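You operate a simulated robot arm through the tools that you are given. There is no shell and no other tool. Be economical: measure what you need, move in short steps, check, and stop when the job is done.

Carry out the task below with a simulated two-armed robot. There is one attempt and no reset: what you move stays moved.

## Task
The washer's cleaner bottle is spent: change over to the full one.
Fine: Lay the full bottle's cap on the rubber mat, move the pickup tube of that colour into the full bottle till its head sits, press FILL LINE once and wait till the RUNS LOW display clears. Stand the spent bottle on the worktop beside the care unit. The other bottles and tube stay. Do not start the washer. Set down upright: what you pick out.

The check looks at the end state, three seconds after you hand in, the way a careful person would. Anything else that was tipped, shoved, dropped, spilled or broken makes it a failure. Lids that push on must go on centred and level and be pressed home; caps that screw on are set level and turned clockwise until they are tight.

## Robot
Two 7-joint arms with two-finger parallel grippers on one trunk, on a base that drives. Base frame: it is fixed to the floor where the robot stands at the start and does not move with it; the origin is under the middle of the robot, x ahead of it, y to its left, z up. Readings come in m, degrees, newtons and seconds.
The left shoulder is at the start at [0.06, 0.143, 0.926], the right one opposite. With the tool pointing down near the work surface each hand reaches from about 0.3 to 0.72 m from the robot's upright axis, wherever it stands, measured 20 degrees to its own side. Places, roughly: instrument washer [0.7, -0.4, 1.1]; rubber mat beside the dosing tray [0.5, -0.1, 0.9]; washer fill-line key [0.5, -0.5, 0.9]; washer start key [0.5, -0.6, 0.9]; worktop beside the care unit [-0.4, 0.5, 0.9]. Payload 1.57 kg a hand.
The tool frame of a hand sits at the grasp point between the pads (the TCP): z along the fingers, y along the line on which they close. The tips reach 0.03 m beyond it. Largest opening 0.11 m; finger width 0.024, thickness 0.012; the body of the gripper, 0.048 by 0.112 m, starts 0.078 m behind the TCP.
Orientation is that of the tool frame in the base frame, as a unit quaternion [w, x, y, z]. With the fingers straight down and closing along the base's y, the tool's x points along the base's -x, its y along +y and its z along -z.

## Interface
- The arms move only by the tool play_rows. It takes "left_moves", "right_moves" or both (then of equal length, played together; a hand with none holds still); each is a list that holds one entry, the list of rows, each a list of 7 numbers: the gripper command, from -1 (shut) to 1 (fully open), values between in proportion, then the shift along the base's x, y, z in units of 20 mm (1.0 is 20 mm), then the turn, a rotation vector about the base's x, y, z in units of 5 degrees (1.0 is 5 degrees). In form: [[[gripper, x, y, z, ax, ay, az], ...]]. A call has 1 to 20 rows; each row shifts and turns the commanded pose from where the row before left it. A call with a number of a shift or a turn outside -1 to 1 is refused whole. Each row takes 0.2 s and may step no farther than 0.05 m and 8.6 degrees from the row before; otherwise, or with a gripper value out of range, the whole call is refused. Where a pose cannot be reached the arm comes as near as it can. A force on the tool above 40 N (or 10 N above the force at the start of the call, whichever is more), or a blocked arm, ends the call early, and 0.2 s more pass. The fingers move at their own pace (about 0.045 m/s each) and stop on an object; they squeeze with about 21 N. The grip force told is the motor's: it shows also when the fingers shut on nothing. Time passes only in rows, and 0.2 s behind the last, so rows that do not move let the fingers close. It gives the time, the measured TCP pose, the force on the tool (base axes), the opening and the grip force at its end, in the units of the frame above (readings bear some noise), with the torque about the TCP (base axes, N m) and any sound that the robot's microphone picked up.
- Cameras (640 x 400 px; columns grow to the right, rows downward): "scene" is now at [0.0369, 0.0097, 1.5189]; the picture's right is [0.14, -0.99, 0.00], its down [-0.87, -0.12, -0.49] and it looks along [0.48, 0.07, -0.87] (base axes); focal length 214 px, centre (320, 200). "left" rides on the left gripper at [0.07, -0.016, -0.141] in its tool frame; the picture's right is [0.23, 0.97, 0.00], its down [-0.86, 0.20, -0.48] and it looks along [-0.47, 0.11, 0.88] (tool axes); focal length 222 px, centre (320, 200). "right" rides on the right gripper at [0.07, 0.016, -0.141] in its tool frame; the picture's right is [-0.23, 0.97, 0.00], its down [-0.86, -0.20, -0.48] and it looks along [-0.47, -0.11, 0.88] (tool axes); focal length 222 px, centre (320, 200). There is no depth. A picture from a camera that has moved, and an enlarged one, comes with that camera's place and axes in the base frame and with its lens.
- snapshot(camera): a new picture of that camera. No time passes.
- slide_trunk(by): slides the trunk up (or, below 0, down) by that many m; the arms and the scene camera ride with it, the base frame stays. It gives what a move gives, with no picture.
- roll_base(legs): drives the robot by 1 to 6 legs, each [ahead, left, turn to the left] in m, m and degrees, along the robot's own axes; the way and the turn of a leg run together, so that a leg with both is an arc; at most 1.5 m and 180 degrees a leg. The arms and the cameras ride along, it lands a little off, and it stops where it bumps. It gives what a move gives.
- turn_head(pan, tilt): turns the head with the scene camera to pan (to the left, within 86 degrees either way) and tilt (down, from -29 to 69), counted from straight ahead of the robot. It gives what a move gives.
- zoom(camera, box): a new picture of the part [left, top, right, bottom] of that camera's present view, enlarged. No time passes.
- job_done(): hands the job in; it is judged then, once.

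Go step by step. Nothing tells you exact positions but the pictures and the camera data: compare them with the known pose of the tool, close in by small moves and look again before you grip or let go. The budget is 120 turns and 100 pictures, counting those below and the enlarged ones. Unless the task says otherwise, let go and move clear before handing in.

The tools are called after "Emit:" as name(argument=value, ...) on one line, values as JSON. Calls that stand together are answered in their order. play_rows: Moves the arms, as the interface text tells. Its arguments: {"type":"object","properties":{"left_moves":{"type":"array"},"right_moves":{"type":"array"}},"required":[]} The other tools are called the same way: slide_trunk (by) slides the trunk up or down; roll_base (legs) drives the base; turn_head (pan, tilt) turns the head that bears the scene camera; snapshot (camera) takes a picture; zoom (camera, box) takes an enlarged picture of a part of a camera's view; job_done () hands the job in.

At the start:

```text
clock: 0.0
left_tool_pos: [0.4473, 0.2882, 1.0003]
left_ee_rot: [-0.001, -0.001, 1.0, 0.001]
left_force: [0.1, -0.1, 0.1]
left_ft_torque: [-0.01, -0.01, -0.01]
left_width: 0.11
left_gripper_force: 0.1
right_tool_pos: [0.424, -0.1817, 0.9996]
right_ee_rot: [0.0, 0.0, 1.0, 0.0]
right_force: [0.7, -1.0, 0.3]
right_ft_torque: [0.0, 0.0, -0.02]
right_width: 0.1098
right_gripper_force: 0.1
trunk travel left (down, up): [-0.525, 0.065]
robot x, y, heading: [0.0044, 0.0031, -0.4]
head pan, tilt: [7.9, 61.0]
```

scene: 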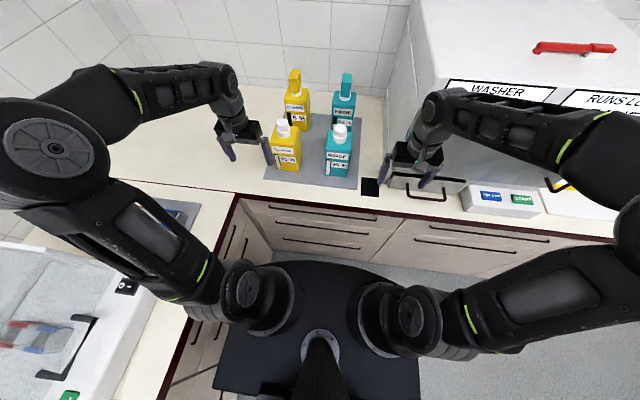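
right: 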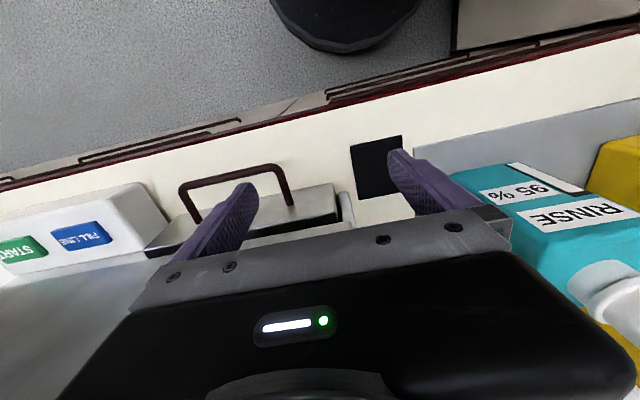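
left: 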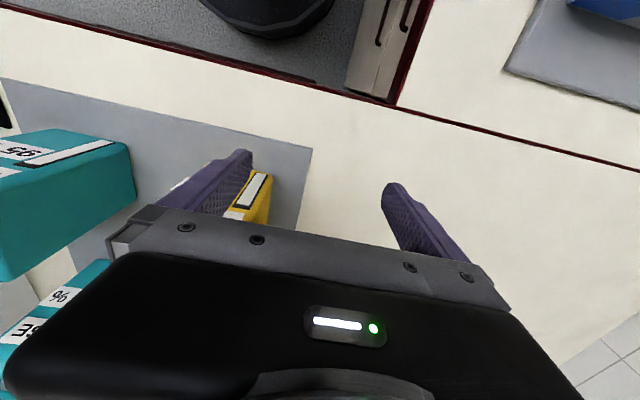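

I see four bottles on a grey tray: two yellow, two teal, two of them with tall heads (tubes). I'll zoom in to read the labels and the display.

Emit:
zoom(camera="scene", box=[240, 60, 400, 200])

Emit:
zoom(camera="scene", box=[440, 30, 640, 220])

```text
2.86 times, centred on (320, 130) of scene
camera zoom: at [0.0369, 0.0097, 1.5189], right [0.14, -0.99, 0.0], down [-0.87, -0.12, -0.49], along [0.48, 0.07, -0.87], focal length 613 px, centre (320, 400)
```

zoom: 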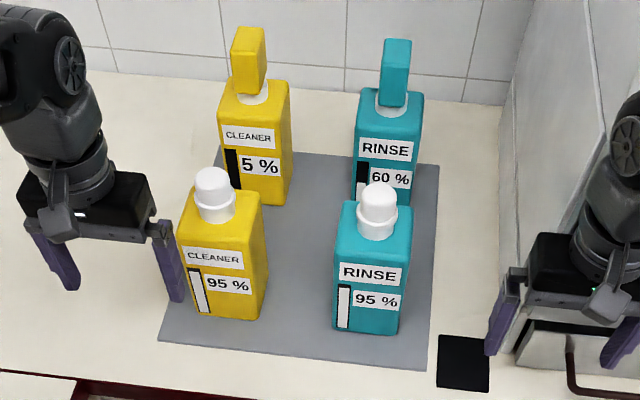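

```text
2.11 times, centred on (540, 125) of scene
camera zoom: at [0.0369, 0.0097, 1.5189], right [0.14, -0.99, 0.0], down [-0.87, -0.12, -0.49], along [0.48, 0.07, -0.87], focal length 452 px, centre (-143, 358)
```

zoom: 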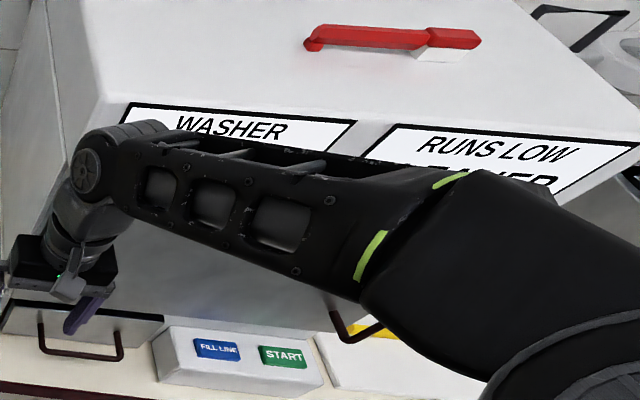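

The yellow bottle at the rear reads 5 % and carries the yellow tube head. The full one is at the front left at 95 %, with a white cap. I'll pull the left hand back and up for a stereo view of the tops.

Emit:
play_rows(left_moves=[[[1, -1, 0, 1, 0, 0, 0], [1, -1, 0, 1, 0, 0, 0], [1, -1, 0, 1, 0, 0, 0], [1, -1, 0, 1, 0, 0, 0], [1, -1, 0, 1, 0, 0, 0], [1, -1, 0, 1, 0, 0, 0]]])

Emit:
snapshot(camera="left")

Emit:
snapshot(camera="scene")

```text
clock: 1.4
left_tool_pos: [0.325, 0.282, 1.1219]
left_ee_rot: [0.003, 0.005, 1.0, 0.002]
left_force: [-0.3, 2.7, -1.6]
left_ft_torque: [-0.3, -0.03, 0.04]
left_width: 0.1102
left_gripper_force: 0.0
right_tool_pos: [0.4222, -0.1859, 0.9991]
right_ee_rot: [0.001, 0.0, 1.0, 0.002]
right_force: [-0.1, 0.3, -0.2]
right_ft_torque: [0.14, -0.06, -0.01]
right_width: 0.1102
right_gripper_force: 0.0
trunk travel left (down, up): [-0.525, 0.065]
robot x, y, heading: [0.0006, 0.002, -0.0]
head pan, tilt: [7.9, 61.0]
```

```text
94 pictures are left
camera left: at [0.2547, 0.2656, 1.2636], right [-0.21, 0.98, 0.0], down [0.85, 0.19, 0.48], along [0.47, 0.11, -0.88], focal length 222 px, centre (320, 200)
```

left: 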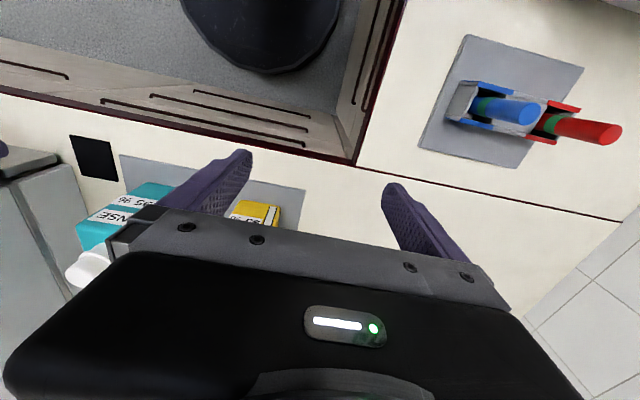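

```text
93 pictures are left
camera scene: at [0.0347, 0.004, 1.519], right [0.14, -0.99, 0.0], down [-0.87, -0.12, -0.49], along [0.48, 0.07, -0.87], focal length 214 px, centre (320, 200)
```

scene: 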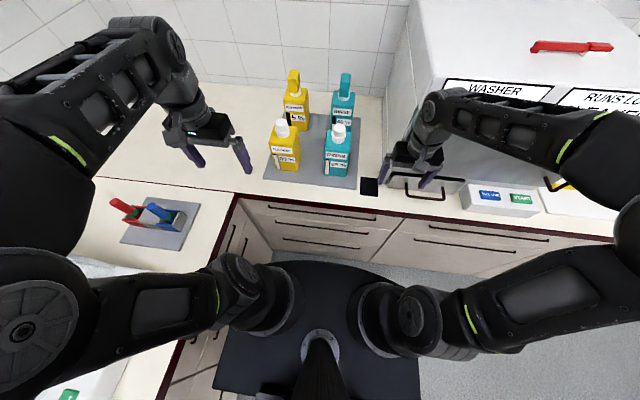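

Emit:
zoom(camera="scene", box=[255, 60, 375, 200])

Emit:
turn_head(pan=-45, tilt=45)

Emit:
snapshot(camera="scene")

Emit:
turn_head(pan=75, tilt=50)

Emit:
snapshot(camera="scene")

```text
2.86 times, centred on (315, 130) of scene
camera zoom: at [0.0347, 0.004, 1.519], right [0.14, -0.99, 0.0], down [-0.87, -0.12, -0.49], along [0.48, 0.07, -0.87], focal length 613 px, centre (334, 400)
```

zoom: 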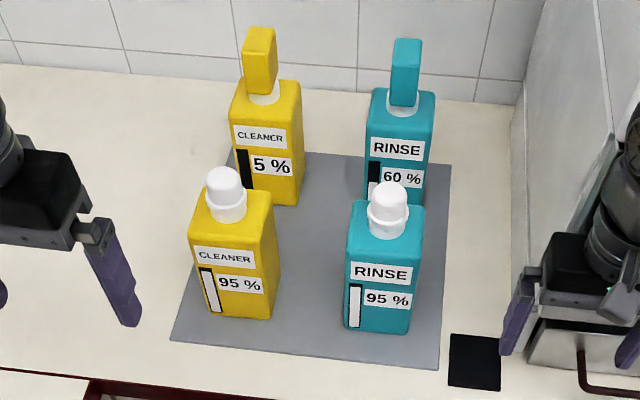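

```text
clock: 2.6
left_tool_pos: [0.3283, 0.2826, 1.1222]
left_ee_rot: [0.004, 0.011, 1.0, 0.0]
left_force: [-0.5, -0.4, -0.3]
left_ft_torque: [0.0, 0.02, 0.02]
left_width: 0.1101
left_gripper_force: 0.0
right_tool_pos: [0.4231, -0.1827, 0.9994]
right_ee_rot: [0.0, -0.001, 1.0, 0.0]
right_force: [-0.1, 0.3, -0.5]
right_ft_torque: [-0.01, 0.03, 0.02]
right_width: 0.11
right_gripper_force: 0.1
trunk travel left (down, up): [-0.525, 0.065]
robot x, y, heading: [0.003, 0.0008, 0.2]
head pan, tilt: [-45.0, 45.0]
```

```text
91 pictures are left
camera scene: at [0.0295, -0.0569, 1.5395], right [-0.71, -0.71, 0.0], down [-0.5, 0.5, -0.71], along [0.5, -0.5, -0.71], focal length 214 px, centre (320, 200)
```

scene: 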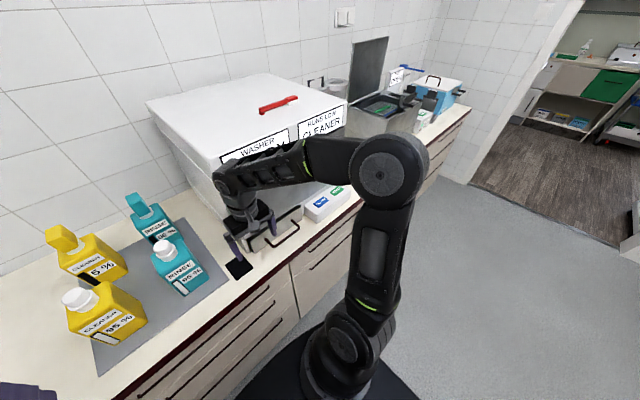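

```text
clock: 4.6
left_tool_pos: [0.3281, 0.2831, 1.1215]
left_ee_rot: [0.004, 0.011, 1.0, 0.0]
left_force: [-0.2, 0.0, 0.3]
left_ft_torque: [0.03, -0.02, -0.01]
left_width: 0.1098
left_gripper_force: 0.1
right_tool_pos: [0.4226, -0.1827, 0.9999]
right_ee_rot: [0.001, 0.0, 1.0, 0.001]
right_force: [0.4, 0.2, -0.5]
right_ft_torque: [0.05, -0.02, -0.02]
right_width: 0.1102
right_gripper_force: 0.1
trunk travel left (down, up): [-0.525, 0.065]
robot x, y, heading: [0.0022, 0.003, -0.0]
head pan, tilt: [75.0, 50.0]
```

```text
90 pictures are left
camera scene: at [-0.008, 0.0751, 1.5326], right [0.97, -0.26, 0.0], down [-0.2, -0.74, -0.64], along [0.17, 0.62, -0.77], focal length 214 px, centre (320, 200)
```

scene: 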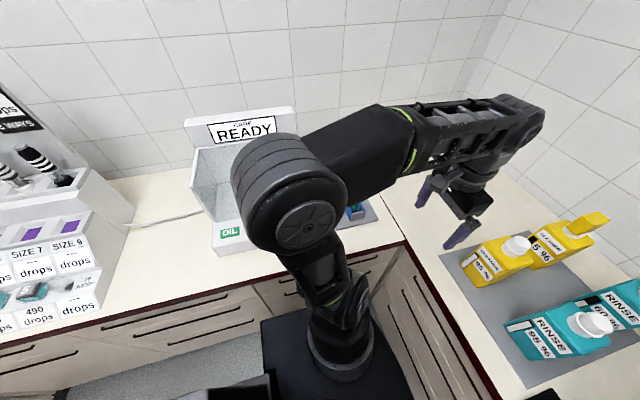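

The display reads RUNS LOW / CLEANER, so yellow is correct. Triangulating puts the front cap near (0.527, 0.19, 1.055), the rear yellow head near x≈0.72, and the worktop at about 0.87. Next I bring the left hand above the cap.

Emit:
turn_head(pan=12, tilt=48)

Emit:
play_rows(left_moves=[[[0.6, 0, 0, 1, 0, 0, 0], [0.6, 0, 0, 1, 0, 0, 0], [0.6, 1, -0.46, 0, 0, 0, 0], [0.6, 1, -0.46, 0, 0, 0, 0], [0.6, 1, -0.46, 0, 0, 0, 0], [0.6, 1, -0.46, 0, 0, 0, 0], [0.6, 1, -0.46, 0, 0, 0, 0], [0.6, 1, -0.46, 0, 0, 0, 0], [0.6, 1, -0.46, 0, 0, 0, 0], [0.6, 1, -0.46, 0, 0, 0, 0], [0.6, 1, -0.46, 0, 0, 0, 0], [0.6, 1, -0.46, 0, 0, 0, 0], [0.6, 0, 0, 0, 0, 0, 0]]])

Emit:
snapshot(camera="left")

Emit:
snapshot(camera="scene")

```text
clock: 6.0
left_tool_pos: [0.3285, 0.2821, 1.122]
left_ee_rot: [0.005, 0.011, 1.0, 0.001]
left_force: [0.0, -0.7, 0.6]
left_ft_torque: [0.04, -0.03, 0.0]
left_width: 0.1099
left_gripper_force: 0.1
right_tool_pos: [0.4245, -0.1821, 0.9996]
right_ee_rot: [0.0, 0.0, 1.0, -0.001]
right_force: [0.2, 0.2, 0.0]
right_ft_torque: [0.01, -0.02, -0.01]
right_width: 0.1101
right_gripper_force: 0.0
trunk travel left (down, up): [-0.525, 0.065]
robot x, y, heading: [-0.0032, 0.0013, -0.1]
head pan, tilt: [12.0, 48.0]
```

```text
clock: 8.8
left_tool_pos: [0.5206, 0.1995, 1.1017]
left_ee_rot: [0.003, 0.0, 1.0, -0.001]
left_force: [0.3, 0.3, -0.3]
left_ft_torque: [-0.01, 0.01, -0.01]
left_width: 0.0881
left_gripper_force: 0.0
left hand out of reach, approached as far as the arm can: row 1, 2, 10, 11, 12
right_tool_pos: [0.424, -0.1812, 0.9991]
right_ee_rot: [0.0, 0.0, 1.0, 0.0]
right_force: [-0.3, -0.1, 0.1]
right_ft_torque: [-0.03, 0.03, -0.01]
right_width: 0.1096
right_gripper_force: 0.1
trunk travel left (down, up): [-0.525, 0.065]
robot x, y, heading: [-0.0003, -0.0022, 0.1]
head pan, tilt: [12.0, 48.0]
```

```text
89 pictures are left
camera left: at [0.4503, 0.1834, 1.2441], right [-0.23, 0.97, 0.0], down [0.85, 0.2, 0.48], along [0.47, 0.11, -0.88], focal length 222 px, centre (320, 200)
```

left: 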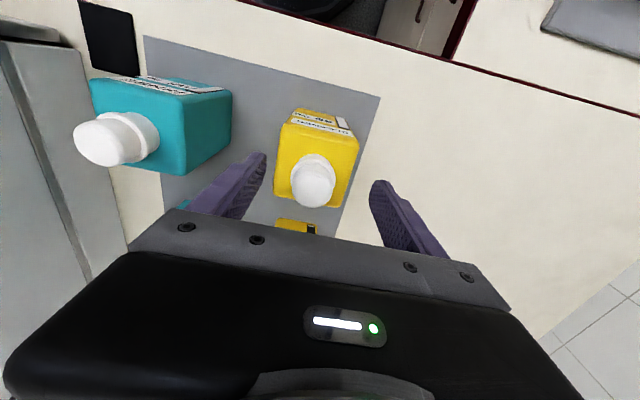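

```text
88 pictures are left
camera scene: at [0.0488, 0.0179, 1.5354], right [0.21, -0.98, 0.0], down [-0.73, -0.15, -0.67], along [0.65, 0.14, -0.74], focal length 214 px, centre (320, 200)
```

scene: 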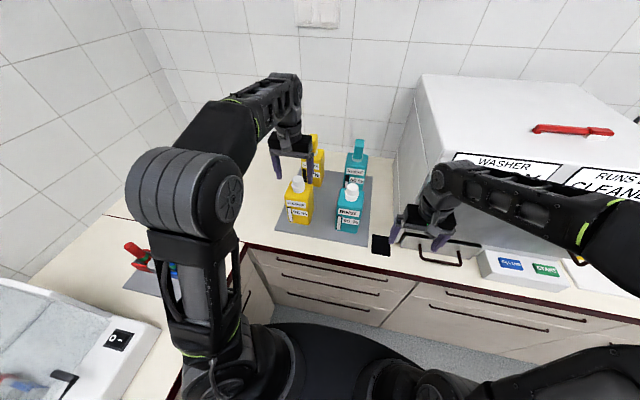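

The cap is between the fingers near (0.530, 0.196). The arm is at its height limit with the tool pointing down, so I'll raise the trunk fully.

Emit:
slide_trunk(by=0.064)

Emit:
play_rows(left_moves=[[[0.3, 0.4, -0.15, -1, 0, 0, 0], [0.3, 0, 0, -1, 0, 0, 0], [0.3, 0, 0, -0.7, 0, 0, 0], [0.3, 0, 0, 0, 0, 0, 0]]])

Emit:
snapshot(camera="left")

```text
clock: 9.8
left_tool_pos: [0.5209, 0.1985, 1.1662]
left_ee_rot: [0.002, 0.0, 1.0, 0.0]
left_force: [0.0, -0.8, 1.1]
left_ft_torque: [-0.01, 0.01, -0.03]
left_width: 0.088
left_gripper_force: 0.1
right_tool_pos: [0.4235, -0.1816, 1.0649]
right_ee_rot: [0.0, 0.0, 1.0, 0.0]
right_force: [0.4, -0.3, 0.2]
right_ft_torque: [0.0, -0.01, 0.02]
right_width: 0.1104
right_gripper_force: 0.1
trunk travel left (down, up): [-0.589, 0.001]
robot x, y, heading: [0.0012, 0.0047, -0.2]
head pan, tilt: [12.0, 48.0]
```

```text
clock: 10.8
left_tool_pos: [0.5271, 0.1957, 1.1118]
left_ee_rot: [0.003, 0.0, 1.0, -0.001]
left_force: [0.2, -0.2, 0.7]
left_ft_torque: [0.0, 0.02, -0.01]
left_width: 0.0717
left_gripper_force: 0.0
right_tool_pos: [0.4236, -0.1813, 1.0632]
right_ee_rot: [0.0, -0.001, 1.0, 0.0]
right_force: [0.1, 0.0, -0.9]
right_ft_torque: [-0.01, 0.02, 0.01]
right_width: 0.1102
right_gripper_force: 0.1
trunk travel left (down, up): [-0.589, 0.001]
robot x, y, heading: [-0.0034, -0.0026, 0.1]
head pan, tilt: [12.0, 48.0]
```

```text
87 pictures are left
camera left: at [0.4572, 0.18, 1.254], right [-0.23, 0.97, 0.0], down [0.85, 0.2, 0.48], along [0.47, 0.11, -0.88], focal length 222 px, centre (320, 200)
```

left: 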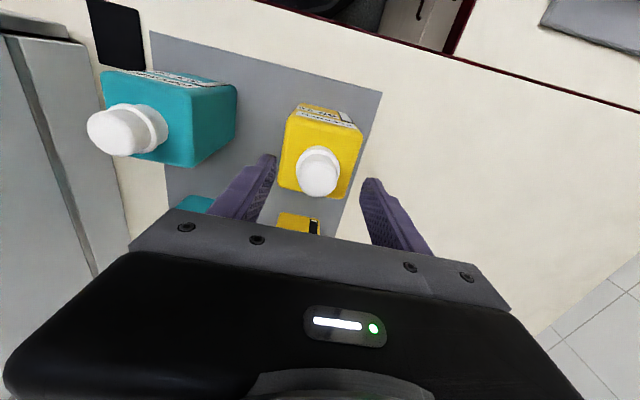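

Emit:
play_rows(left_moves=[[[0.3, 0.25, 0.1, -0.6, 0, 0, 0], [0.3, 0, 0, -0.6, 0, 0, 0], [0.3, 0, 0, -0.6, 0, 0, 0], [0.3, 0, 0, -0.4, 0, 0, 0], [0.3, 0, 0, 0, 0, 0, 0]]])

Emit:
snapshot(camera="left")

Emit:
zoom(camera="scene", box=[240, 120, 400, 260])

```text
clock: 12.0
left_tool_pos: [0.532, 0.196, 1.0692]
left_ee_rot: [0.002, 0.0, 1.0, 0.0]
left_force: [0.1, 0.1, 0.0]
left_ft_torque: [-0.01, -0.03, 0.0]
left_width: 0.0714
left_gripper_force: 0.1
right_tool_pos: [0.4249, -0.1837, 1.0628]
right_ee_rot: [-0.001, 0.0, 1.0, 0.0]
right_force: [0.0, 0.3, 0.6]
right_ft_torque: [0.02, 0.0, -0.02]
right_width: 0.11
right_gripper_force: 0.1
trunk travel left (down, up): [-0.589, 0.001]
robot x, y, heading: [0.0013, 0.0038, -0.2]
head pan, tilt: [12.0, 48.0]
```

```text
86 pictures are left
camera left: at [0.4625, 0.1812, 1.2109], right [-0.23, 0.97, 0.0], down [0.85, 0.2, 0.48], along [0.47, 0.11, -0.88], focal length 222 px, centre (320, 200)
```

left: 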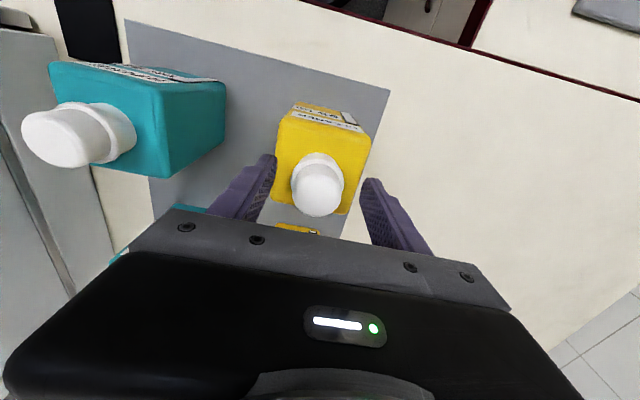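

```text
2.86 times, centred on (320, 190) of scene
camera zoom: at [0.0491, 0.0171, 1.5994], right [0.21, -0.98, 0.0], down [-0.73, -0.15, -0.67], along [0.65, 0.14, -0.74], focal length 613 px, centre (320, 229)
```

zoom: 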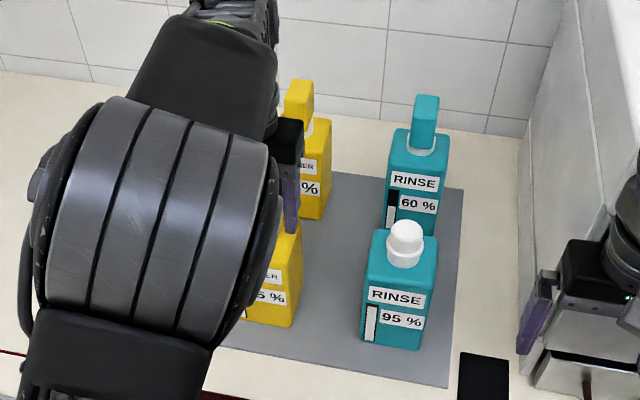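

The cap is centred between the fingers, so I close on it.

Emit:
play_rows(left_moves=[[[-0.3, 0.1, 0, -0.1, 0, 0, 0], [-0.6, 0, 0, 0, 0, 0, 0], [-1, 0, 0, 0, 0, 0, 0], [-1, 0, 0, 0, 0, 0, 0], [-1, 0, 0, 0, 0, 0, 0]]])

Emit:
snapshot(camera="left")

```text
clock: 13.2
left_tool_pos: [0.5358, 0.1967, 1.068]
left_ee_rot: [0.003, 0.0, 1.0, 0.0]
left_force: [-0.3, -0.3, 0.4]
left_ft_torque: [0.0, 0.0, -0.02]
left_width: 0.04
left_gripper_force: 21.1
right_tool_pos: [0.4234, -0.1809, 1.0639]
right_ee_rot: [-0.001, 0.0, 1.0, 0.0]
right_force: [-0.8, -0.2, 0.6]
right_ft_torque: [-0.04, 0.01, -0.01]
right_width: 0.1102
right_gripper_force: 0.0
trunk travel left (down, up): [-0.589, 0.001]
robot x, y, heading: [0.0018, -0.0001, -0.1]
head pan, tilt: [12.0, 48.0]
heard: snap
```

```text
84 pictures are left
camera left: at [0.4649, 0.1815, 1.2088], right [-0.23, 0.97, 0.0], down [0.85, 0.2, 0.48], along [0.47, 0.11, -0.88], focal length 222 px, centre (320, 200)
```

left: 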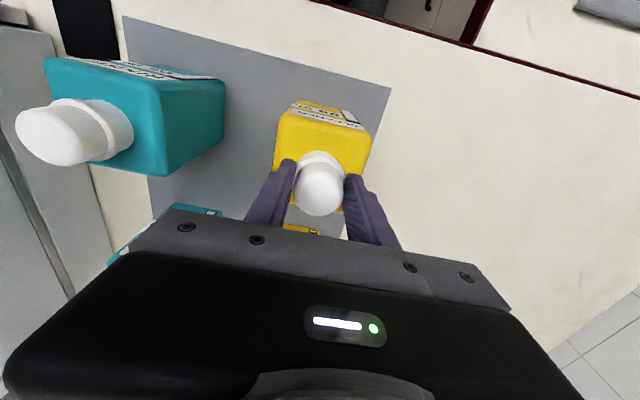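

It's gripped at 40 mm and I heard a snap. I'll try a gentle lift first and watch the force, to tell a push-on cap from a screw cap.

Emit:
play_rows(left_moves=[[[-1, 0, 0, 0.2, 0, 0, 0], [-1, 0, 0, 0.2, 0, 0, 0], [-1, 0, 0, 0, 0, 0, 0]]])

Emit:
snapshot(camera="left")

```text
clock: 14.0
left_tool_pos: [0.5362, 0.1972, 1.0749]
left_ee_rot: [0.003, 0.0, 1.0, 0.001]
left_force: [-0.9, 0.5, 0.3]
left_ft_torque: [-0.02, -0.01, -0.01]
left_width: 0.0398
left_gripper_force: 21.0
right_tool_pos: [0.4236, -0.1821, 1.0631]
right_ee_rot: [-0.001, 0.0, 1.0, 0.0]
right_force: [-0.2, -0.3, -0.3]
right_ft_torque: [0.01, 0.02, -0.01]
right_width: 0.11
right_gripper_force: 0.1
trunk travel left (down, up): [-0.589, 0.001]
robot x, y, heading: [0.001, -0.0021, 0.0]
head pan, tilt: [12.0, 48.0]
```

```text
83 pictures are left
camera left: at [0.4654, 0.1816, 1.2162], right [-0.23, 0.97, 0.0], down [0.85, 0.2, 0.48], along [0.47, 0.11, -0.88], focal length 222 px, centre (320, 200)
```

left: 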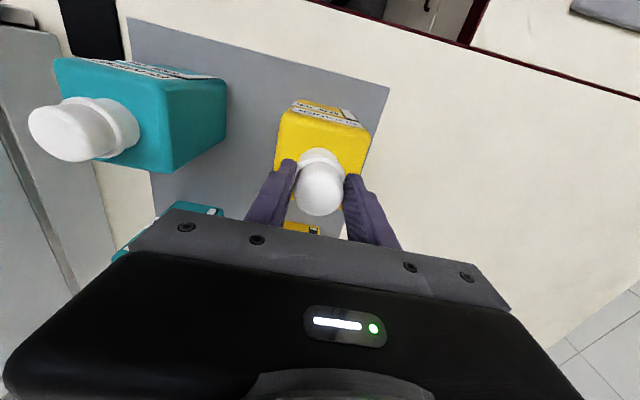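

No load on the tool, so the cap is free. I'll lift it clear.

Emit:
play_rows(left_moves=[[[-1, 0, 0, 0.5, 0, 0, 0], [-1, 0, 0, 0.5, 0, 0, 0], [-1, 0, 0, 1, 0, 0, 0], [-1, 0, 0, 1, 0, 0, 0], [-1, 0, 0, 0, 0, 0, 0]]])

Emit:
snapshot(camera="left")

```text
clock: 15.2
left_tool_pos: [0.5343, 0.1966, 1.135]
left_ee_rot: [0.003, 0.0, 1.0, 0.0]
left_force: [0.6, 0.8, -0.1]
left_ft_torque: [0.02, 0.02, -0.02]
left_width: 0.0395
left_gripper_force: 20.9
right_tool_pos: [0.4229, -0.1829, 1.064]
right_ee_rot: [0.0, 0.001, 1.0, 0.0]
right_force: [-0.3, 0.6, 0.8]
right_ft_torque: [-0.01, -0.04, -0.03]
right_width: 0.1096
right_gripper_force: 0.1
trunk travel left (down, up): [-0.589, 0.001]
robot x, y, heading: [0.0014, 0.0012, 0.2]
head pan, tilt: [12.0, 48.0]
```

```text
82 pictures are left
camera left: at [0.4645, 0.181, 1.2767], right [-0.23, 0.97, 0.0], down [0.85, 0.2, 0.48], along [0.47, 0.11, -0.88], focal length 222 px, centre (320, 200)
```

left: 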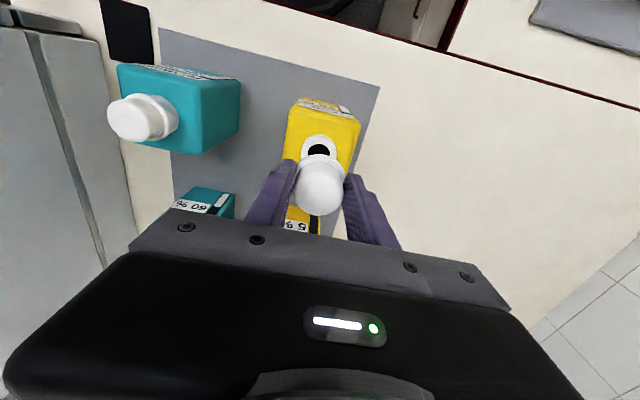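

The cap is off and the mouth is at about (0.530, 0.197). I'll clear the right hand out of the way and carry the cap to above the mat at about (0.469, -0.107).

Emit:
play_rows(left_moves=[[[-1, -1, 0, 0.3, 0, 0, 0], [-1, -1, 0, 0.3, 0, 0, 0], [-1, -1, -0.5, 0, 0, 0, 0], [-1, -1, -0.5, 0, 0, 0, 0], [-1, -1, -0.5, 0, 0, 0, 0], [-1, -1, -0.5, 0, 0, 0, 0], [-1, 0, -1, 0, 0, 0, 0], [-1, 0, -1, 0, 0, 0, 0], [-1, 0, -1, 0, 0, 0, 0], [-1, 0, -1, 0, 0, 0, 0], [-1, 0, -1, 0, 0, 0, 0], [-1, 0, -1, 0, 0, 0, 0], [-1, 0, -1, 0, 0, 0, 0]]], right_moves=[[[1, -1, -0.2, 0, 0, 0, 0], [1, -1, -0.2, 0, 0, 0, 0], [1, -1, -0.5, 0, 0, 0, 0], [1, -0.5, -1, 0, 0, 0, 0], [1, 0, -1, 0, 0, 0, 0], [1, 0, -1, 0, 0, 0, 0], [1, 0, -1, 0, 0, 0, 0], [1, 0, -1, 0, 0, 0, 0], [1, 0, -1, 0, 0, 0, 0], [1, 0, 0, 0, 0, 0, 0], [1, 0, 0, 0, 0, 0, 0], [1, 0, 0, 0, 0, 0, 0], [1, 0, 0, 0, 0, 0, 0]]])

Emit:
snapshot(camera="scene")

```text
clock: 18.0
left_tool_pos: [0.4164, 0.019, 1.1465]
left_ee_rot: [0.003, 0.001, 1.0, 0.0]
left_force: [-0.1, -1.6, 0.9]
left_ft_torque: [0.03, 0.01, -0.01]
left_width: 0.0352
left_gripper_force: 20.9
right_tool_pos: [0.3545, -0.3196, 1.0635]
right_ee_rot: [0.0, 0.0, 1.0, 0.001]
right_force: [0.1, -0.4, 0.1]
right_ft_torque: [-0.03, 0.03, -0.05]
right_width: 0.1101
right_gripper_force: 0.1
trunk travel left (down, up): [-0.589, 0.001]
robot x, y, heading: [0.0003, 0.0016, -0.1]
head pan, tilt: [12.0, 48.0]
```

```text
81 pictures are left
camera scene: at [0.0491, 0.0163, 1.5994], right [0.21, -0.98, 0.0], down [-0.73, -0.15, -0.67], along [0.65, 0.14, -0.74], focal length 214 px, centre (320, 200)
```

scene: 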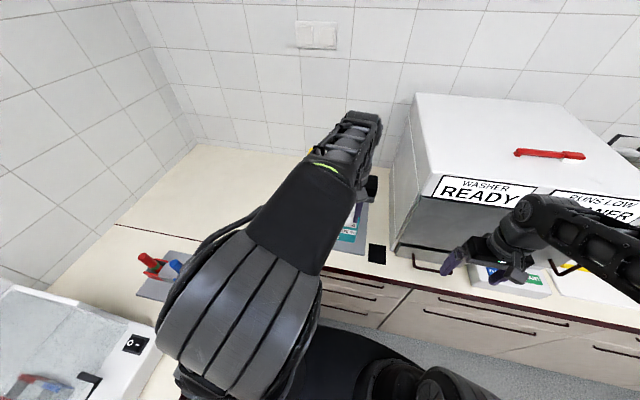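

The grip width fell to 35 mm, so the cap may be slipping. I'll check.

Emit:
zoom(camera="left", box=[220, 120, 420, 240])

```text
3.20 times, centred on (320, 180) of left
camera zoom: at [0.3461, 0.0019, 1.289], right [-0.23, 0.97, 0.0], down [0.85, 0.2, 0.48], along [0.47, 0.11, -0.88], focal length 711 px, centre (320, 264)
```

zoom: 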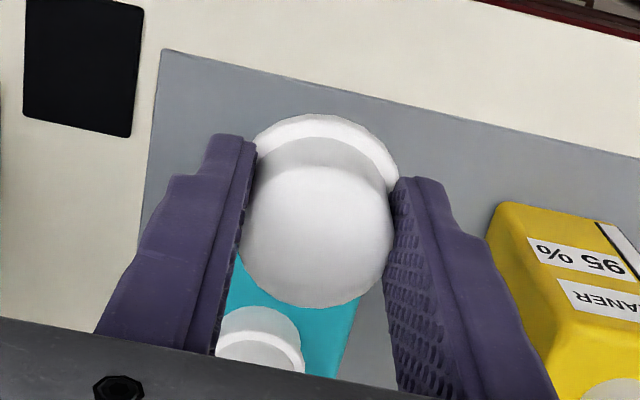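

The fingers have settled on the cap's waist above its flange, and it is held level. I'll continue to the mat, yawing the hand to stay clear of the washer's side.

Emit:
play_rows(left_moves=[[[-1, 0, -0.9, 0, 0, 0, -0.8], [-1, 0, -0.9, 0, 0, 0, -0.8], [-1, 0, -0.9, 0, 0, 0, -0.8], [-1, 0, -0.9, 0, 0, 0, -0.8], [-1, 0.6, -0.9, -0.5, 0, 0, -0.8], [-1, 0.6, -0.9, -0.5, 0, 0, -0.8], [-1, 0.6, -0.9, -1, 0, 0, -0.8], [-1, 0.6, 0, -1, 0, 0, 0], [-1, 0, 0, -1, 0, 0, 0], [-1, 0, 0, 0, 0, 0, 0]]])

Emit:
snapshot(camera="left")

Emit:
snapshot(camera="scene")

```text
clock: 20.2
left_tool_pos: [0.4633, -0.1085, 1.0658]
left_ee_rot: [0.003, 0.242, 0.97, 0.0]
left_force: [-0.3, 0.0, -0.1]
left_ft_torque: [0.03, -0.04, -0.01]
left_width: 0.0343
left_gripper_force: 21.2
right_tool_pos: [0.355, -0.3177, 1.0645]
right_ee_rot: [0.0, 0.0, 1.0, 0.0]
right_force: [0.4, -0.5, 0.1]
right_ft_torque: [0.01, -0.01, 0.0]
right_width: 0.11
right_gripper_force: 0.0
trunk travel left (down, up): [-0.589, 0.001]
robot x, y, heading: [-0.0013, -0.0033, -0.1]
head pan, tilt: [12.0, 48.0]
```

```text
79 pictures are left
camera left: at [0.3942, -0.0896, 1.2079], right [0.26, 0.97, 0.0], down [0.85, -0.22, 0.48], along [0.47, -0.13, -0.88], focal length 222 px, centre (320, 200)
```

left: 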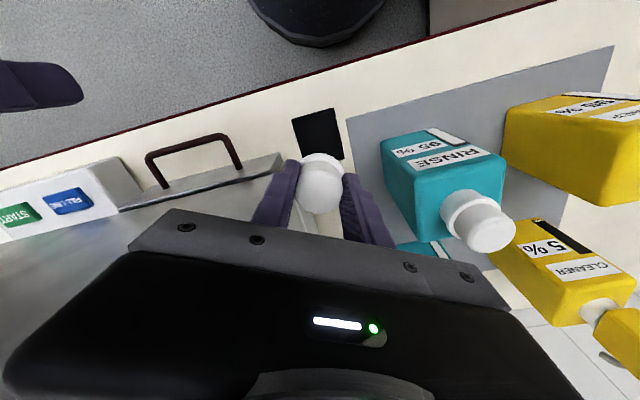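

```text
78 pictures are left
camera scene: at [0.0492, 0.0172, 1.5993], right [0.21, -0.98, 0.0], down [-0.73, -0.15, -0.67], along [0.65, 0.14, -0.74], focal length 214 px, centre (320, 200)
```

scene: 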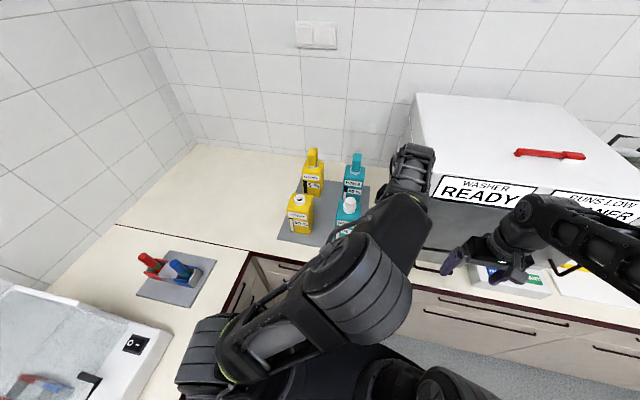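

Emit:
play_rows(left_moves=[[[-1, 0.2, 0, -0.8, 0, 0, 0], [-1, 0, 0, -0.8, 0, 0, 0], [-1, 0, 0, -0.8, 0, 0, 0], [-1, 0, 0, -0.8, 0, 0, 0], [-1, 0, 0, -0.8, 0, 0, 0], [-1, 0, 0, -0.8, 0, 0, 0], [-1, 0, 0, -0.8, 0, 0, 0], [-1, 0, 0, 0, 0, 0, 0]]])

Emit:
snapshot(camera="left")

```text
clock: 22.0
left_tool_pos: [0.4667, -0.1092, 0.955]
left_ee_rot: [0.002, 0.242, 0.97, -0.001]
left_force: [-0.1, 0.2, -0.1]
left_ft_torque: [0.03, -0.01, -0.02]
left_width: 0.0344
left_gripper_force: 21.5
right_tool_pos: [0.3535, -0.3182, 1.0634]
right_ee_rot: [-0.001, -0.001, 1.0, -0.001]
right_force: [-0.1, 0.2, 1.1]
right_ft_torque: [-0.01, 0.01, 0.01]
right_width: 0.1102
right_gripper_force: 0.1
trunk travel left (down, up): [-0.589, 0.001]
robot x, y, heading: [-0.0009, -0.001, -0.0]
head pan, tilt: [12.0, 48.0]
```

```text
77 pictures are left
camera left: at [0.398, -0.0895, 1.096], right [0.26, 0.97, 0.0], down [0.85, -0.22, 0.48], along [0.47, -0.12, -0.88], focal length 222 px, centre (320, 200)
```

left: 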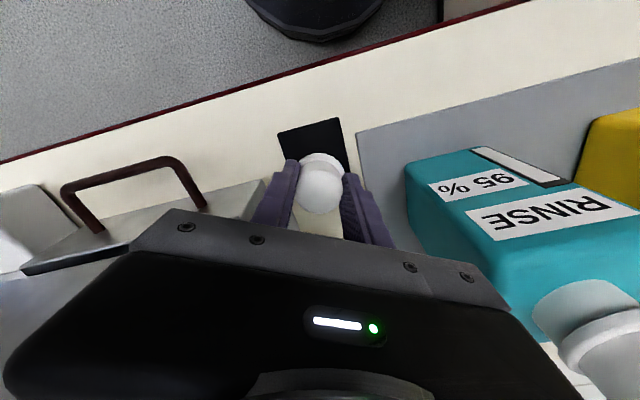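

Emit:
play_rows(left_moves=[[[-1, -0.25, -0.05, -0.5, 0, 0, 0], [-1, 0, 0, -0.4, 0, 0, 0], [-1, 0, 0, -0.3, 0, 0, 0], [-1, 0, 0, -0.2, 0, 0, 0], [-1, 0, 0, 0, 0, 0, 0]]])

Emit:
zoom(camera="left", box=[220, 80, 420, 220])

```text
clock: 23.2
left_tool_pos: [0.4631, -0.1099, 0.926]
left_ee_rot: [0.003, 0.242, 0.97, -0.001]
left_force: [0.6, 0.0, 0.5]
left_ft_torque: [0.01, -0.01, 0.0]
left_width: 0.0344
left_gripper_force: 20.8
right_tool_pos: [0.3535, -0.3176, 1.0637]
right_ee_rot: [0.0, 0.0, 1.0, 0.0]
right_force: [-0.1, -0.2, -0.6]
right_ft_torque: [0.04, 0.02, 0.03]
right_width: 0.1099
right_gripper_force: 0.0
trunk travel left (down, up): [-0.589, 0.001]
robot x, y, heading: [0.0007, 0.0016, -0.4]
head pan, tilt: [12.0, 48.0]
```

```text
2.86 times, centred on (320, 150) of left
camera zoom: at [0.3926, -0.0904, 1.068], right [0.26, 0.97, 0.0], down [0.85, -0.22, 0.48], along [0.47, -0.12, -0.88], focal length 635 px, centre (320, 343)
```

zoom: 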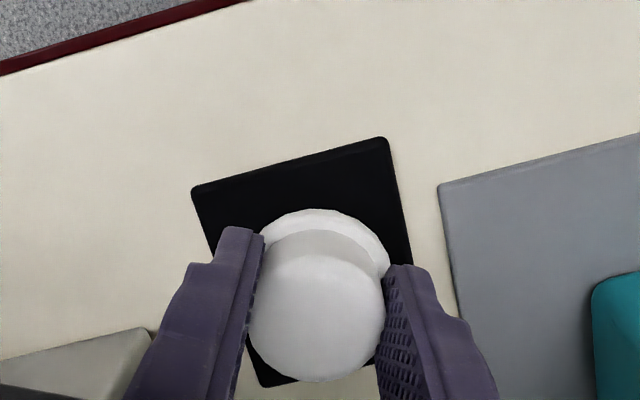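

It is well centred over the mat. I'll lower to contact.

Emit:
play_rows(left_moves=[[[-1, 0.1, 0.05, -0.2, 0, 0, 0], [-1, 0, 0, -0.15, 0, 0, 0], [-1, 0, 0, 0, 0, 0, 0]]])

```text
clock: 24.0
left_tool_pos: [0.4645, -0.1082, 0.9195]
left_ee_rot: [0.003, 0.242, 0.97, -0.001]
left_force: [0.2, 0.7, -0.2]
left_ft_torque: [0.01, 0.03, 0.01]
left_width: 0.0343
left_gripper_force: 20.8
right_tool_pos: [0.3538, -0.3188, 1.0648]
right_ee_rot: [-0.001, 0.0, 1.0, 0.0]
right_force: [0.3, -0.5, -0.3]
right_ft_torque: [-0.03, -0.02, 0.0]
right_width: 0.11
right_gripper_force: 0.1
trunk travel left (down, up): [-0.589, 0.001]
robot x, y, heading: [-0.0012, 0.0007, 0.1]
head pan, tilt: [12.0, 48.0]
```

Emit:
play_rows(left_moves=[[[-1, 0, 0, -0.15, 0, 0, 0], [-1, 0, 0, -0.15, 0, 0, 0], [-1, 0, 0, 0, 0, 0, 0]]])

Emit:
zoom(camera="left", box=[220, 80, 420, 220])

```text
clock: 24.8
left_tool_pos: [0.4634, -0.1087, 0.9141]
left_ee_rot: [0.002, 0.242, 0.97, 0.0]
left_force: [0.3, -0.6, 0.5]
left_ft_torque: [0.02, -0.01, -0.02]
left_width: 0.0343
left_gripper_force: 21.4
right_tool_pos: [0.3545, -0.3196, 1.064]
right_ee_rot: [0.0, 0.0, 1.0, 0.0]
right_force: [-0.5, -0.9, 0.3]
right_ft_torque: [0.0, 0.01, 0.01]
right_width: 0.1099
right_gripper_force: 0.1
trunk travel left (down, up): [-0.589, 0.001]
robot x, y, heading: [-0.0006, 0.0013, -0.1]
head pan, tilt: [12.0, 48.0]
```

```text
2.86 times, centred on (320, 150) of left
camera zoom: at [0.3941, -0.0895, 1.0552], right [0.26, 0.97, 0.0], down [0.85, -0.22, 0.48], along [0.47, -0.13, -0.88], focal length 635 px, centre (320, 343)
```

zoom: 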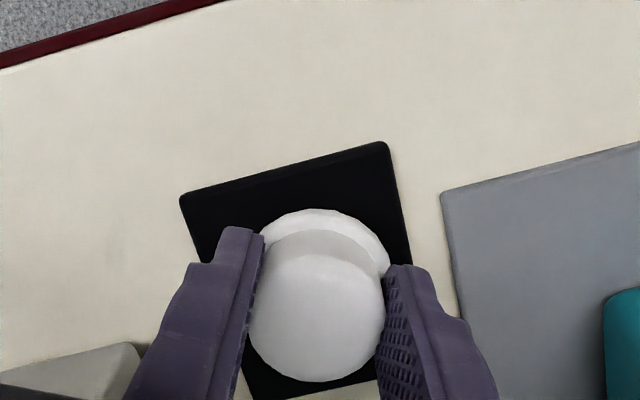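

Emit:
play_rows(left_moves=[[[-1, 0, 0, -0.15, 0, 0, 0], [-1, 0, 0, -0.15, 0, 0, 0], [-1, 0, 0, 0, 0, 0, 0]]])

```text
clock: 25.6
left_tool_pos: [0.4636, -0.1087, 0.9076]
left_ee_rot: [0.003, 0.241, 0.971, -0.001]
left_force: [-0.3, 0.1, 0.8]
left_ft_torque: [0.02, 0.01, 0.03]
left_width: 0.0337
left_gripper_force: 20.7
right_tool_pos: [0.3538, -0.3179, 1.0643]
right_ee_rot: [0.0, 0.001, 1.0, 0.0]
right_force: [0.6, 0.0, 0.1]
right_ft_torque: [-0.03, -0.04, -0.01]
right_width: 0.1101
right_gripper_force: 0.0
trunk travel left (down, up): [-0.589, 0.001]
robot x, y, heading: [0.0014, 0.0041, 0.2]
head pan, tilt: [12.0, 48.0]
```

Emit:
play_rows(left_moves=[[[-1, 0, 0, -0.1, 0, 0, 0], [-1, 0, 0, 0, 0, 0, 0]]])

Emit:
zoom(camera="left", box=[220, 80, 420, 220])

```text
clock: 26.2
left_tool_pos: [0.4643, -0.1084, 0.9055]
left_ee_rot: [0.002, 0.243, 0.97, -0.001]
left_force: [-0.2, -0.2, 0.1]
left_ft_torque: [-0.02, 0.02, 0.0]
left_width: 0.0334
left_gripper_force: 20.3
right_tool_pos: [0.3532, -0.3193, 1.0643]
right_ee_rot: [0.0, 0.0, 1.0, 0.001]
right_force: [0.2, 0.7, 0.9]
right_ft_torque: [-0.05, -0.02, 0.02]
right_width: 0.1101
right_gripper_force: 0.0
trunk travel left (down, up): [-0.589, 0.001]
robot x, y, heading: [-0.0034, 0.0, 0.1]
head pan, tilt: [12.0, 48.0]
```

```text
2.86 times, centred on (320, 150) of left
camera zoom: at [0.3946, -0.0893, 1.0471], right [0.26, 0.97, 0.0], down [0.85, -0.22, 0.48], along [0.47, -0.12, -0.88], focal length 635 px, centre (320, 343)
```

zoom: 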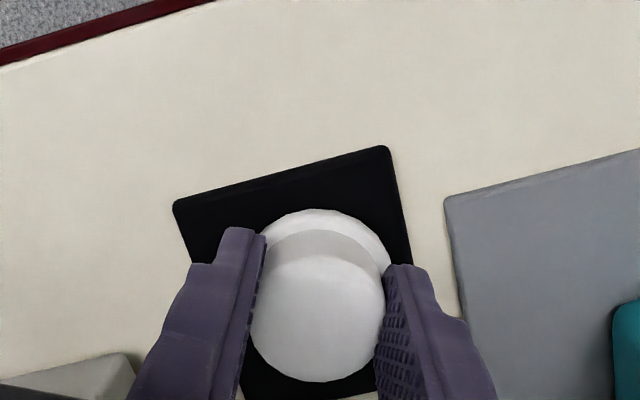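

Emit:
play_rows(left_moves=[[[-1, 0, 0, -0.1, 0, 0, 0], [-1, 0, 0, -0.1, 0, 0, 0], [-1, 0, 0, 0, 0, 0, 0]]])

```text
clock: 27.0
left_tool_pos: [0.465, -0.1092, 0.9021]
left_ee_rot: [0.003, 0.242, 0.97, -0.002]
left_force: [0.0, 0.8, 8.3]
left_ft_torque: [0.1, -0.02, 0.04]
left_width: 0.0334
left_gripper_force: 21.2
right_tool_pos: [0.353, -0.3184, 1.0638]
right_ee_rot: [0.0, 0.0, 1.0, 0.0]
right_force: [-0.4, -0.1, 0.9]
right_ft_torque: [0.02, -0.01, 0.03]
right_width: 0.1101
right_gripper_force: 0.0
trunk travel left (down, up): [-0.589, 0.001]
robot x, y, heading: [-0.0032, 0.0028, -0.1]
head pan, tilt: [12.0, 48.0]
```

Contact. I'll open gently and check.

Emit:
play_rows(left_moves=[[[-0.3, 0, 0, 0.05, 0, 0, 0], [-0.1, 0, 0, 0, 0, 0, 0], [0.1, 0, 0, 0, 0, 0, 0], [0.1, 0, 0, 0, 0, 0, 0]]])

Emit:
zoom(camera="left", box=[220, 80, 420, 220])

```text
clock: 28.0
left_tool_pos: [0.4648, -0.1094, 0.9026]
left_ee_rot: [0.003, 0.242, 0.97, -0.001]
left_force: [0.2, -0.2, 0.6]
left_ft_torque: [0.02, -0.01, 0.02]
left_width: 0.0607
left_gripper_force: 0.0
right_tool_pos: [0.3548, -0.3187, 1.0648]
right_ee_rot: [0.001, 0.0, 1.0, 0.0]
right_force: [-0.5, 0.3, 0.1]
right_ft_torque: [0.01, 0.01, 0.02]
right_width: 0.1101
right_gripper_force: 0.1
trunk travel left (down, up): [-0.589, 0.001]
robot x, y, heading: [0.0033, -0.0004, -0.0]
head pan, tilt: [12.0, 48.0]
```

```text
2.86 times, centred on (320, 150) of left
camera zoom: at [0.395, -0.0892, 1.0437], right [0.26, 0.97, 0.0], down [0.85, -0.22, 0.48], along [0.47, -0.12, -0.88], focal length 635 px, centre (320, 343)
```

zoom: 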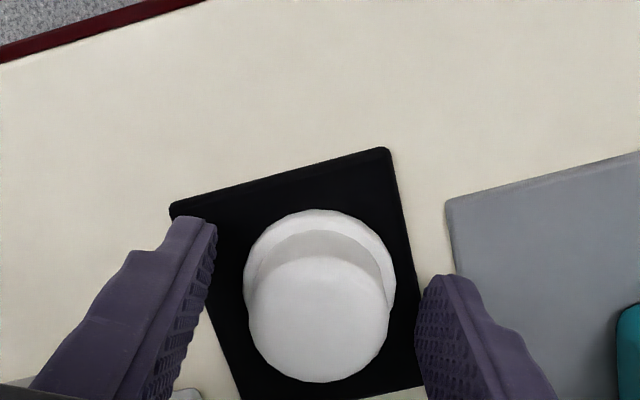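

The cap sits upright on the mat. I'll raise the hand and retreat to the left side.

Emit:
play_rows(left_moves=[[[0.1, 0, 0, 1, 0, 0, 0], [0.1, 0, 0, 1, 0, 0, 0], [0.1, 0, 0, 1, 0, 0, 0], [0.1, 0, 0, 1, 0, 0, 0], [0.1, 0, 0, 1, 0, 0, 0], [0.1, 0, 0, 1, 0, 0, 0], [0.1, 0, 0, 1, 0, 0, 0], [0.1, 0, 0, 1, 0, 0, 0], [0.1, 0, 0, 1, 0, 0, 0], [0.1, 0, 0, 1, 0, 0, 0], [0.1, 0, 0, 1, 0, 0, 0], [0.1, 0, 0, 0.7, 0, 0, 0]]])

Emit:
play_rows(left_moves=[[[0.3, -1, 0, 0, 0, 0, 0.8], [0.3, -1, 0.5, 0, 0, 0, 0.8], [0.3, -0.5, 1, 0, 0, 0, 0.8], [0.3, 0, 1, 0, 0, 0, 0.8], [0.3, 0, 1, 0, 0, 0, 0.8], [0.3, 0, 1, 0, 0, 0, 0.8], [0.3, 0, 1, 0, 0, 0, 0.8], [0.3, 0, 1, 0, 0, 0, 0], [0.3, 0, 1, 0, 0, 0, 0], [0.3, 0, 1, 0, 0, 0, 0], [0.3, 0, 1, 0, 0, 0, 0], [0.3, 0, 1, 0, 0, 0, 0], [0.3, 0, 1, 0, 0, 0, 0], [0.3, 0, 1, 0, 0, 0, 0], [0.3, 0, 1, 0, 0, 0, 0], [0.3, 0, 1, 0, 0, 0, 0], [0.3, 0, 0, 0, 0, 0, 0]]])

Emit:
snapshot(camera="scene")

Emit:
zoom(camera="scene", box=[260, 130, 420, 270])

```text
clock: 30.6
left_tool_pos: [0.4656, -0.1068, 1.1368]
left_ee_rot: [0.003, 0.242, 0.97, -0.001]
left_force: [-0.3, 0.5, -0.1]
left_ft_torque: [-0.02, -0.02, 0.0]
left_width: 0.0604
left_gripper_force: 0.1
right_tool_pos: [0.3536, -0.3178, 1.0642]
right_ee_rot: [0.0, 0.0, 1.0, 0.0]
right_force: [0.0, -0.4, 0.0]
right_ft_torque: [-0.01, 0.0, -0.03]
right_width: 0.11
right_gripper_force: 0.1
trunk travel left (down, up): [-0.589, 0.001]
robot x, y, heading: [0.0002, -0.0029, 0.0]
head pan, tilt: [12.0, 48.0]
```

```text
clock: 34.2
left_tool_pos: [0.4142, 0.1803, 1.1368]
left_ee_rot: [0.003, 0.0, 1.0, 0.0]
left_force: [-0.4, -0.4, 0.3]
left_ft_torque: [0.01, 0.03, -0.02]
left_width: 0.0716
left_gripper_force: 0.1
right_tool_pos: [0.3541, -0.3189, 1.0633]
right_ee_rot: [0.0, 0.0, 1.0, 0.0]
right_force: [0.0, -0.2, -0.3]
right_ft_torque: [-0.02, 0.01, 0.02]
right_width: 0.11
right_gripper_force: 0.0
trunk travel left (down, up): [-0.589, 0.001]
robot x, y, heading: [0.0007, -0.0005, -0.1]
head pan, tilt: [12.0, 48.0]
```

```text
72 pictures are left
camera scene: at [0.0491, 0.0166, 1.5994], right [0.21, -0.98, 0.0], down [-0.73, -0.15, -0.67], along [0.65, 0.14, -0.74], focal length 214 px, centre (320, 200)
```

scene: 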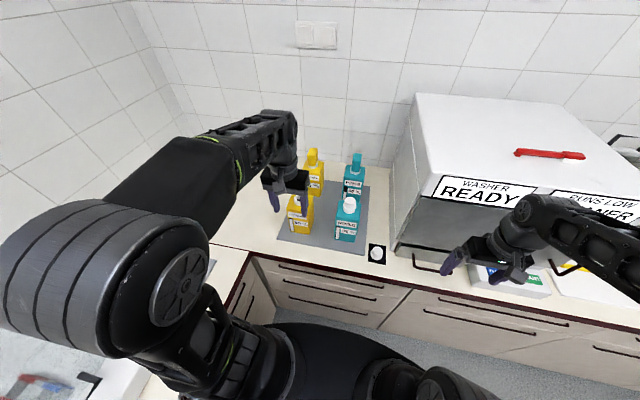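

```text
2.86 times, centred on (340, 200) of scene
camera zoom: at [0.0491, 0.0166, 1.5994], right [0.21, -0.98, 0.0], down [-0.73, -0.15, -0.67], along [0.65, 0.14, -0.74], focal length 613 px, centre (263, 200)
```

zoom: 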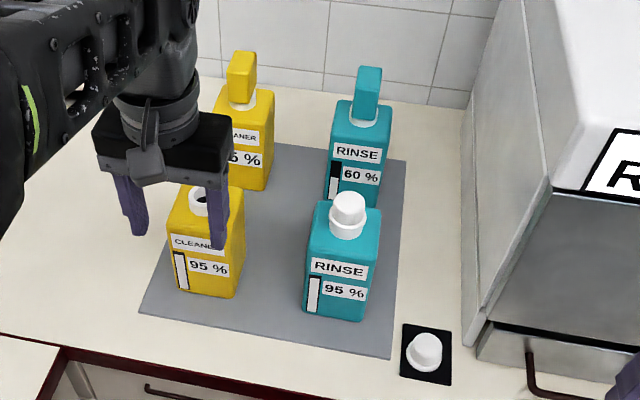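

The cap is confirmed on the mat. The tube head is at about (0.72, 0.194, 1.08) and must be lifted about 0.2 m, which a downward tool can't reach. I'll tilt the left hand forward and test its reach.

Emit:
play_rows(left_moves=[[[0.3, 0, 0, 0, 0, -1, 0], [0.3, 0, 0, 0, 0, -1, 0], [0.3, 0, 0, 0, 0, -1, 0], [0.3, 0, 0, 0, 0, -1, 0], [0.3, 0, 0, 0, 0, -1, 0], [0.3, 0, 0, 0, 0, -1, 0], [0.3, 0, 0, 0.3, 0, -1, 0], [0.3, 0, 0, 0.5, 0, -1, 0], [0.3, 0, 0, 0.5, 0, -1, 0], [0.3, 0, 0, 1, 0, -1, 0], [0.3, 0, 0, 1, 0, 0, 0], [0.3, 0, 0, 1, 0, 0, 0], [0.3, 0, 0, 1, 0, 0, 0], [0.3, 0, 0, 1, 0, 0, 0], [0.3, 0, 0, 0, 0, 0, 0]]])

Emit:
snapshot(camera="left")

```text
clock: 37.4
left_tool_pos: [0.4155, 0.1807, 1.2621]
left_ee_rot: [0.425, 0.001, 0.905, -0.001]
left_force: [1.0, -0.1, -0.7]
left_ft_torque: [0.0, 0.03, 0.01]
left_width: 0.0716
left_gripper_force: 0.0
right_tool_pos: [0.3536, -0.319, 1.0631]
right_ee_rot: [-0.001, 0.0, 1.0, 0.0]
right_force: [-0.7, -0.8, -0.8]
right_ft_torque: [0.01, -0.03, 0.0]
right_width: 0.1101
right_gripper_force: 0.0
trunk travel left (down, up): [-0.589, 0.001]
robot x, y, heading: [-0.0012, 0.0009, -0.0]
head pan, tilt: [12.0, 48.0]
```

```text
70 pictures are left
camera left: at [0.2622, 0.165, 1.2998], right [-0.15, 0.97, -0.17], down [0.18, 0.2, 0.96], along [0.97, 0.11, -0.2], focal length 222 px, centre (320, 200)
```

left: 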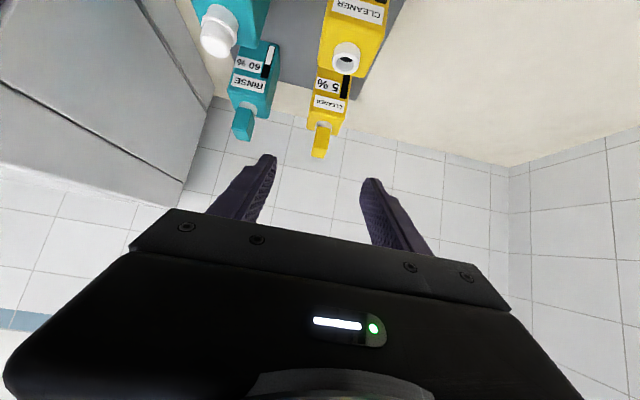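

Reach is fine at a 50° tilt. Extending above the tube head.

Emit:
play_rows(left_moves=[[[0.3, 1, 0.05, 0, 0, 0, 0], [0.3, 1, 0.05, 0, 0, 0, 0], [0.3, 1, 0.05, 0, 0, 0, 0], [0.3, 1, 0.05, 0, 0, 0, 0], [0.3, 1, 0.05, 0, 0, 0, 0], [0.3, 1, 0.05, 0, 0, 0, 0], [0.3, 1, 0.05, 0, 0, 0, 0], [0.3, 1, 0.05, 0, 0, 0, 0], [0.3, 1, 0.05, 0, 0, 0, 0], [0.3, 1, 0.05, 0, 0, 0, 0], [0.3, 1, 0.05, 0, 0, 0, 0], [0.3, 1, 0.05, 0, 0, 0, 0], [0.3, 1, 0.05, 0, 0, 0, 0], [0.3, 1, 0, 0, 0, 0, 0], [0.3, 0.8, 0, 0, 0, 0, 0], [0.3, 0, 0, 0, 0, 0, 0]]])

Emit:
snapshot(camera="left")

```text
clock: 40.8
left_tool_pos: [0.7105, 0.1949, 1.265]
left_ee_rot: [0.425, 0.0, 0.905, 0.0]
left_force: [-0.4, 0.3, -0.1]
left_ft_torque: [-0.02, 0.0, -0.04]
left_width: 0.0716
left_gripper_force: 0.0
right_tool_pos: [0.3534, -0.3189, 1.0642]
right_ee_rot: [0.0, 0.0, 1.0, -0.001]
right_force: [0.4, -0.2, 0.5]
right_ft_torque: [-0.08, -0.02, -0.01]
right_width: 0.1099
right_gripper_force: 0.0
trunk travel left (down, up): [-0.589, 0.001]
robot x, y, heading: [0.0039, 0.0021, 0.1]
head pan, tilt: [12.0, 48.0]
```

```text
69 pictures are left
camera left: at [0.5578, 0.179, 1.3012], right [-0.14, 0.97, -0.17], down [0.18, 0.2, 0.96], along [0.97, 0.11, -0.2], focal length 222 px, centre (320, 200)
```

left: 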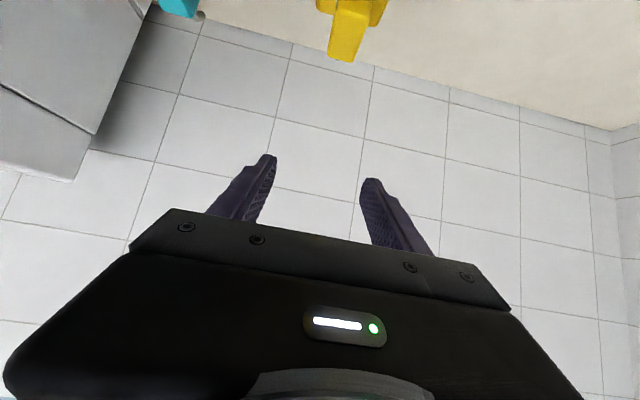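

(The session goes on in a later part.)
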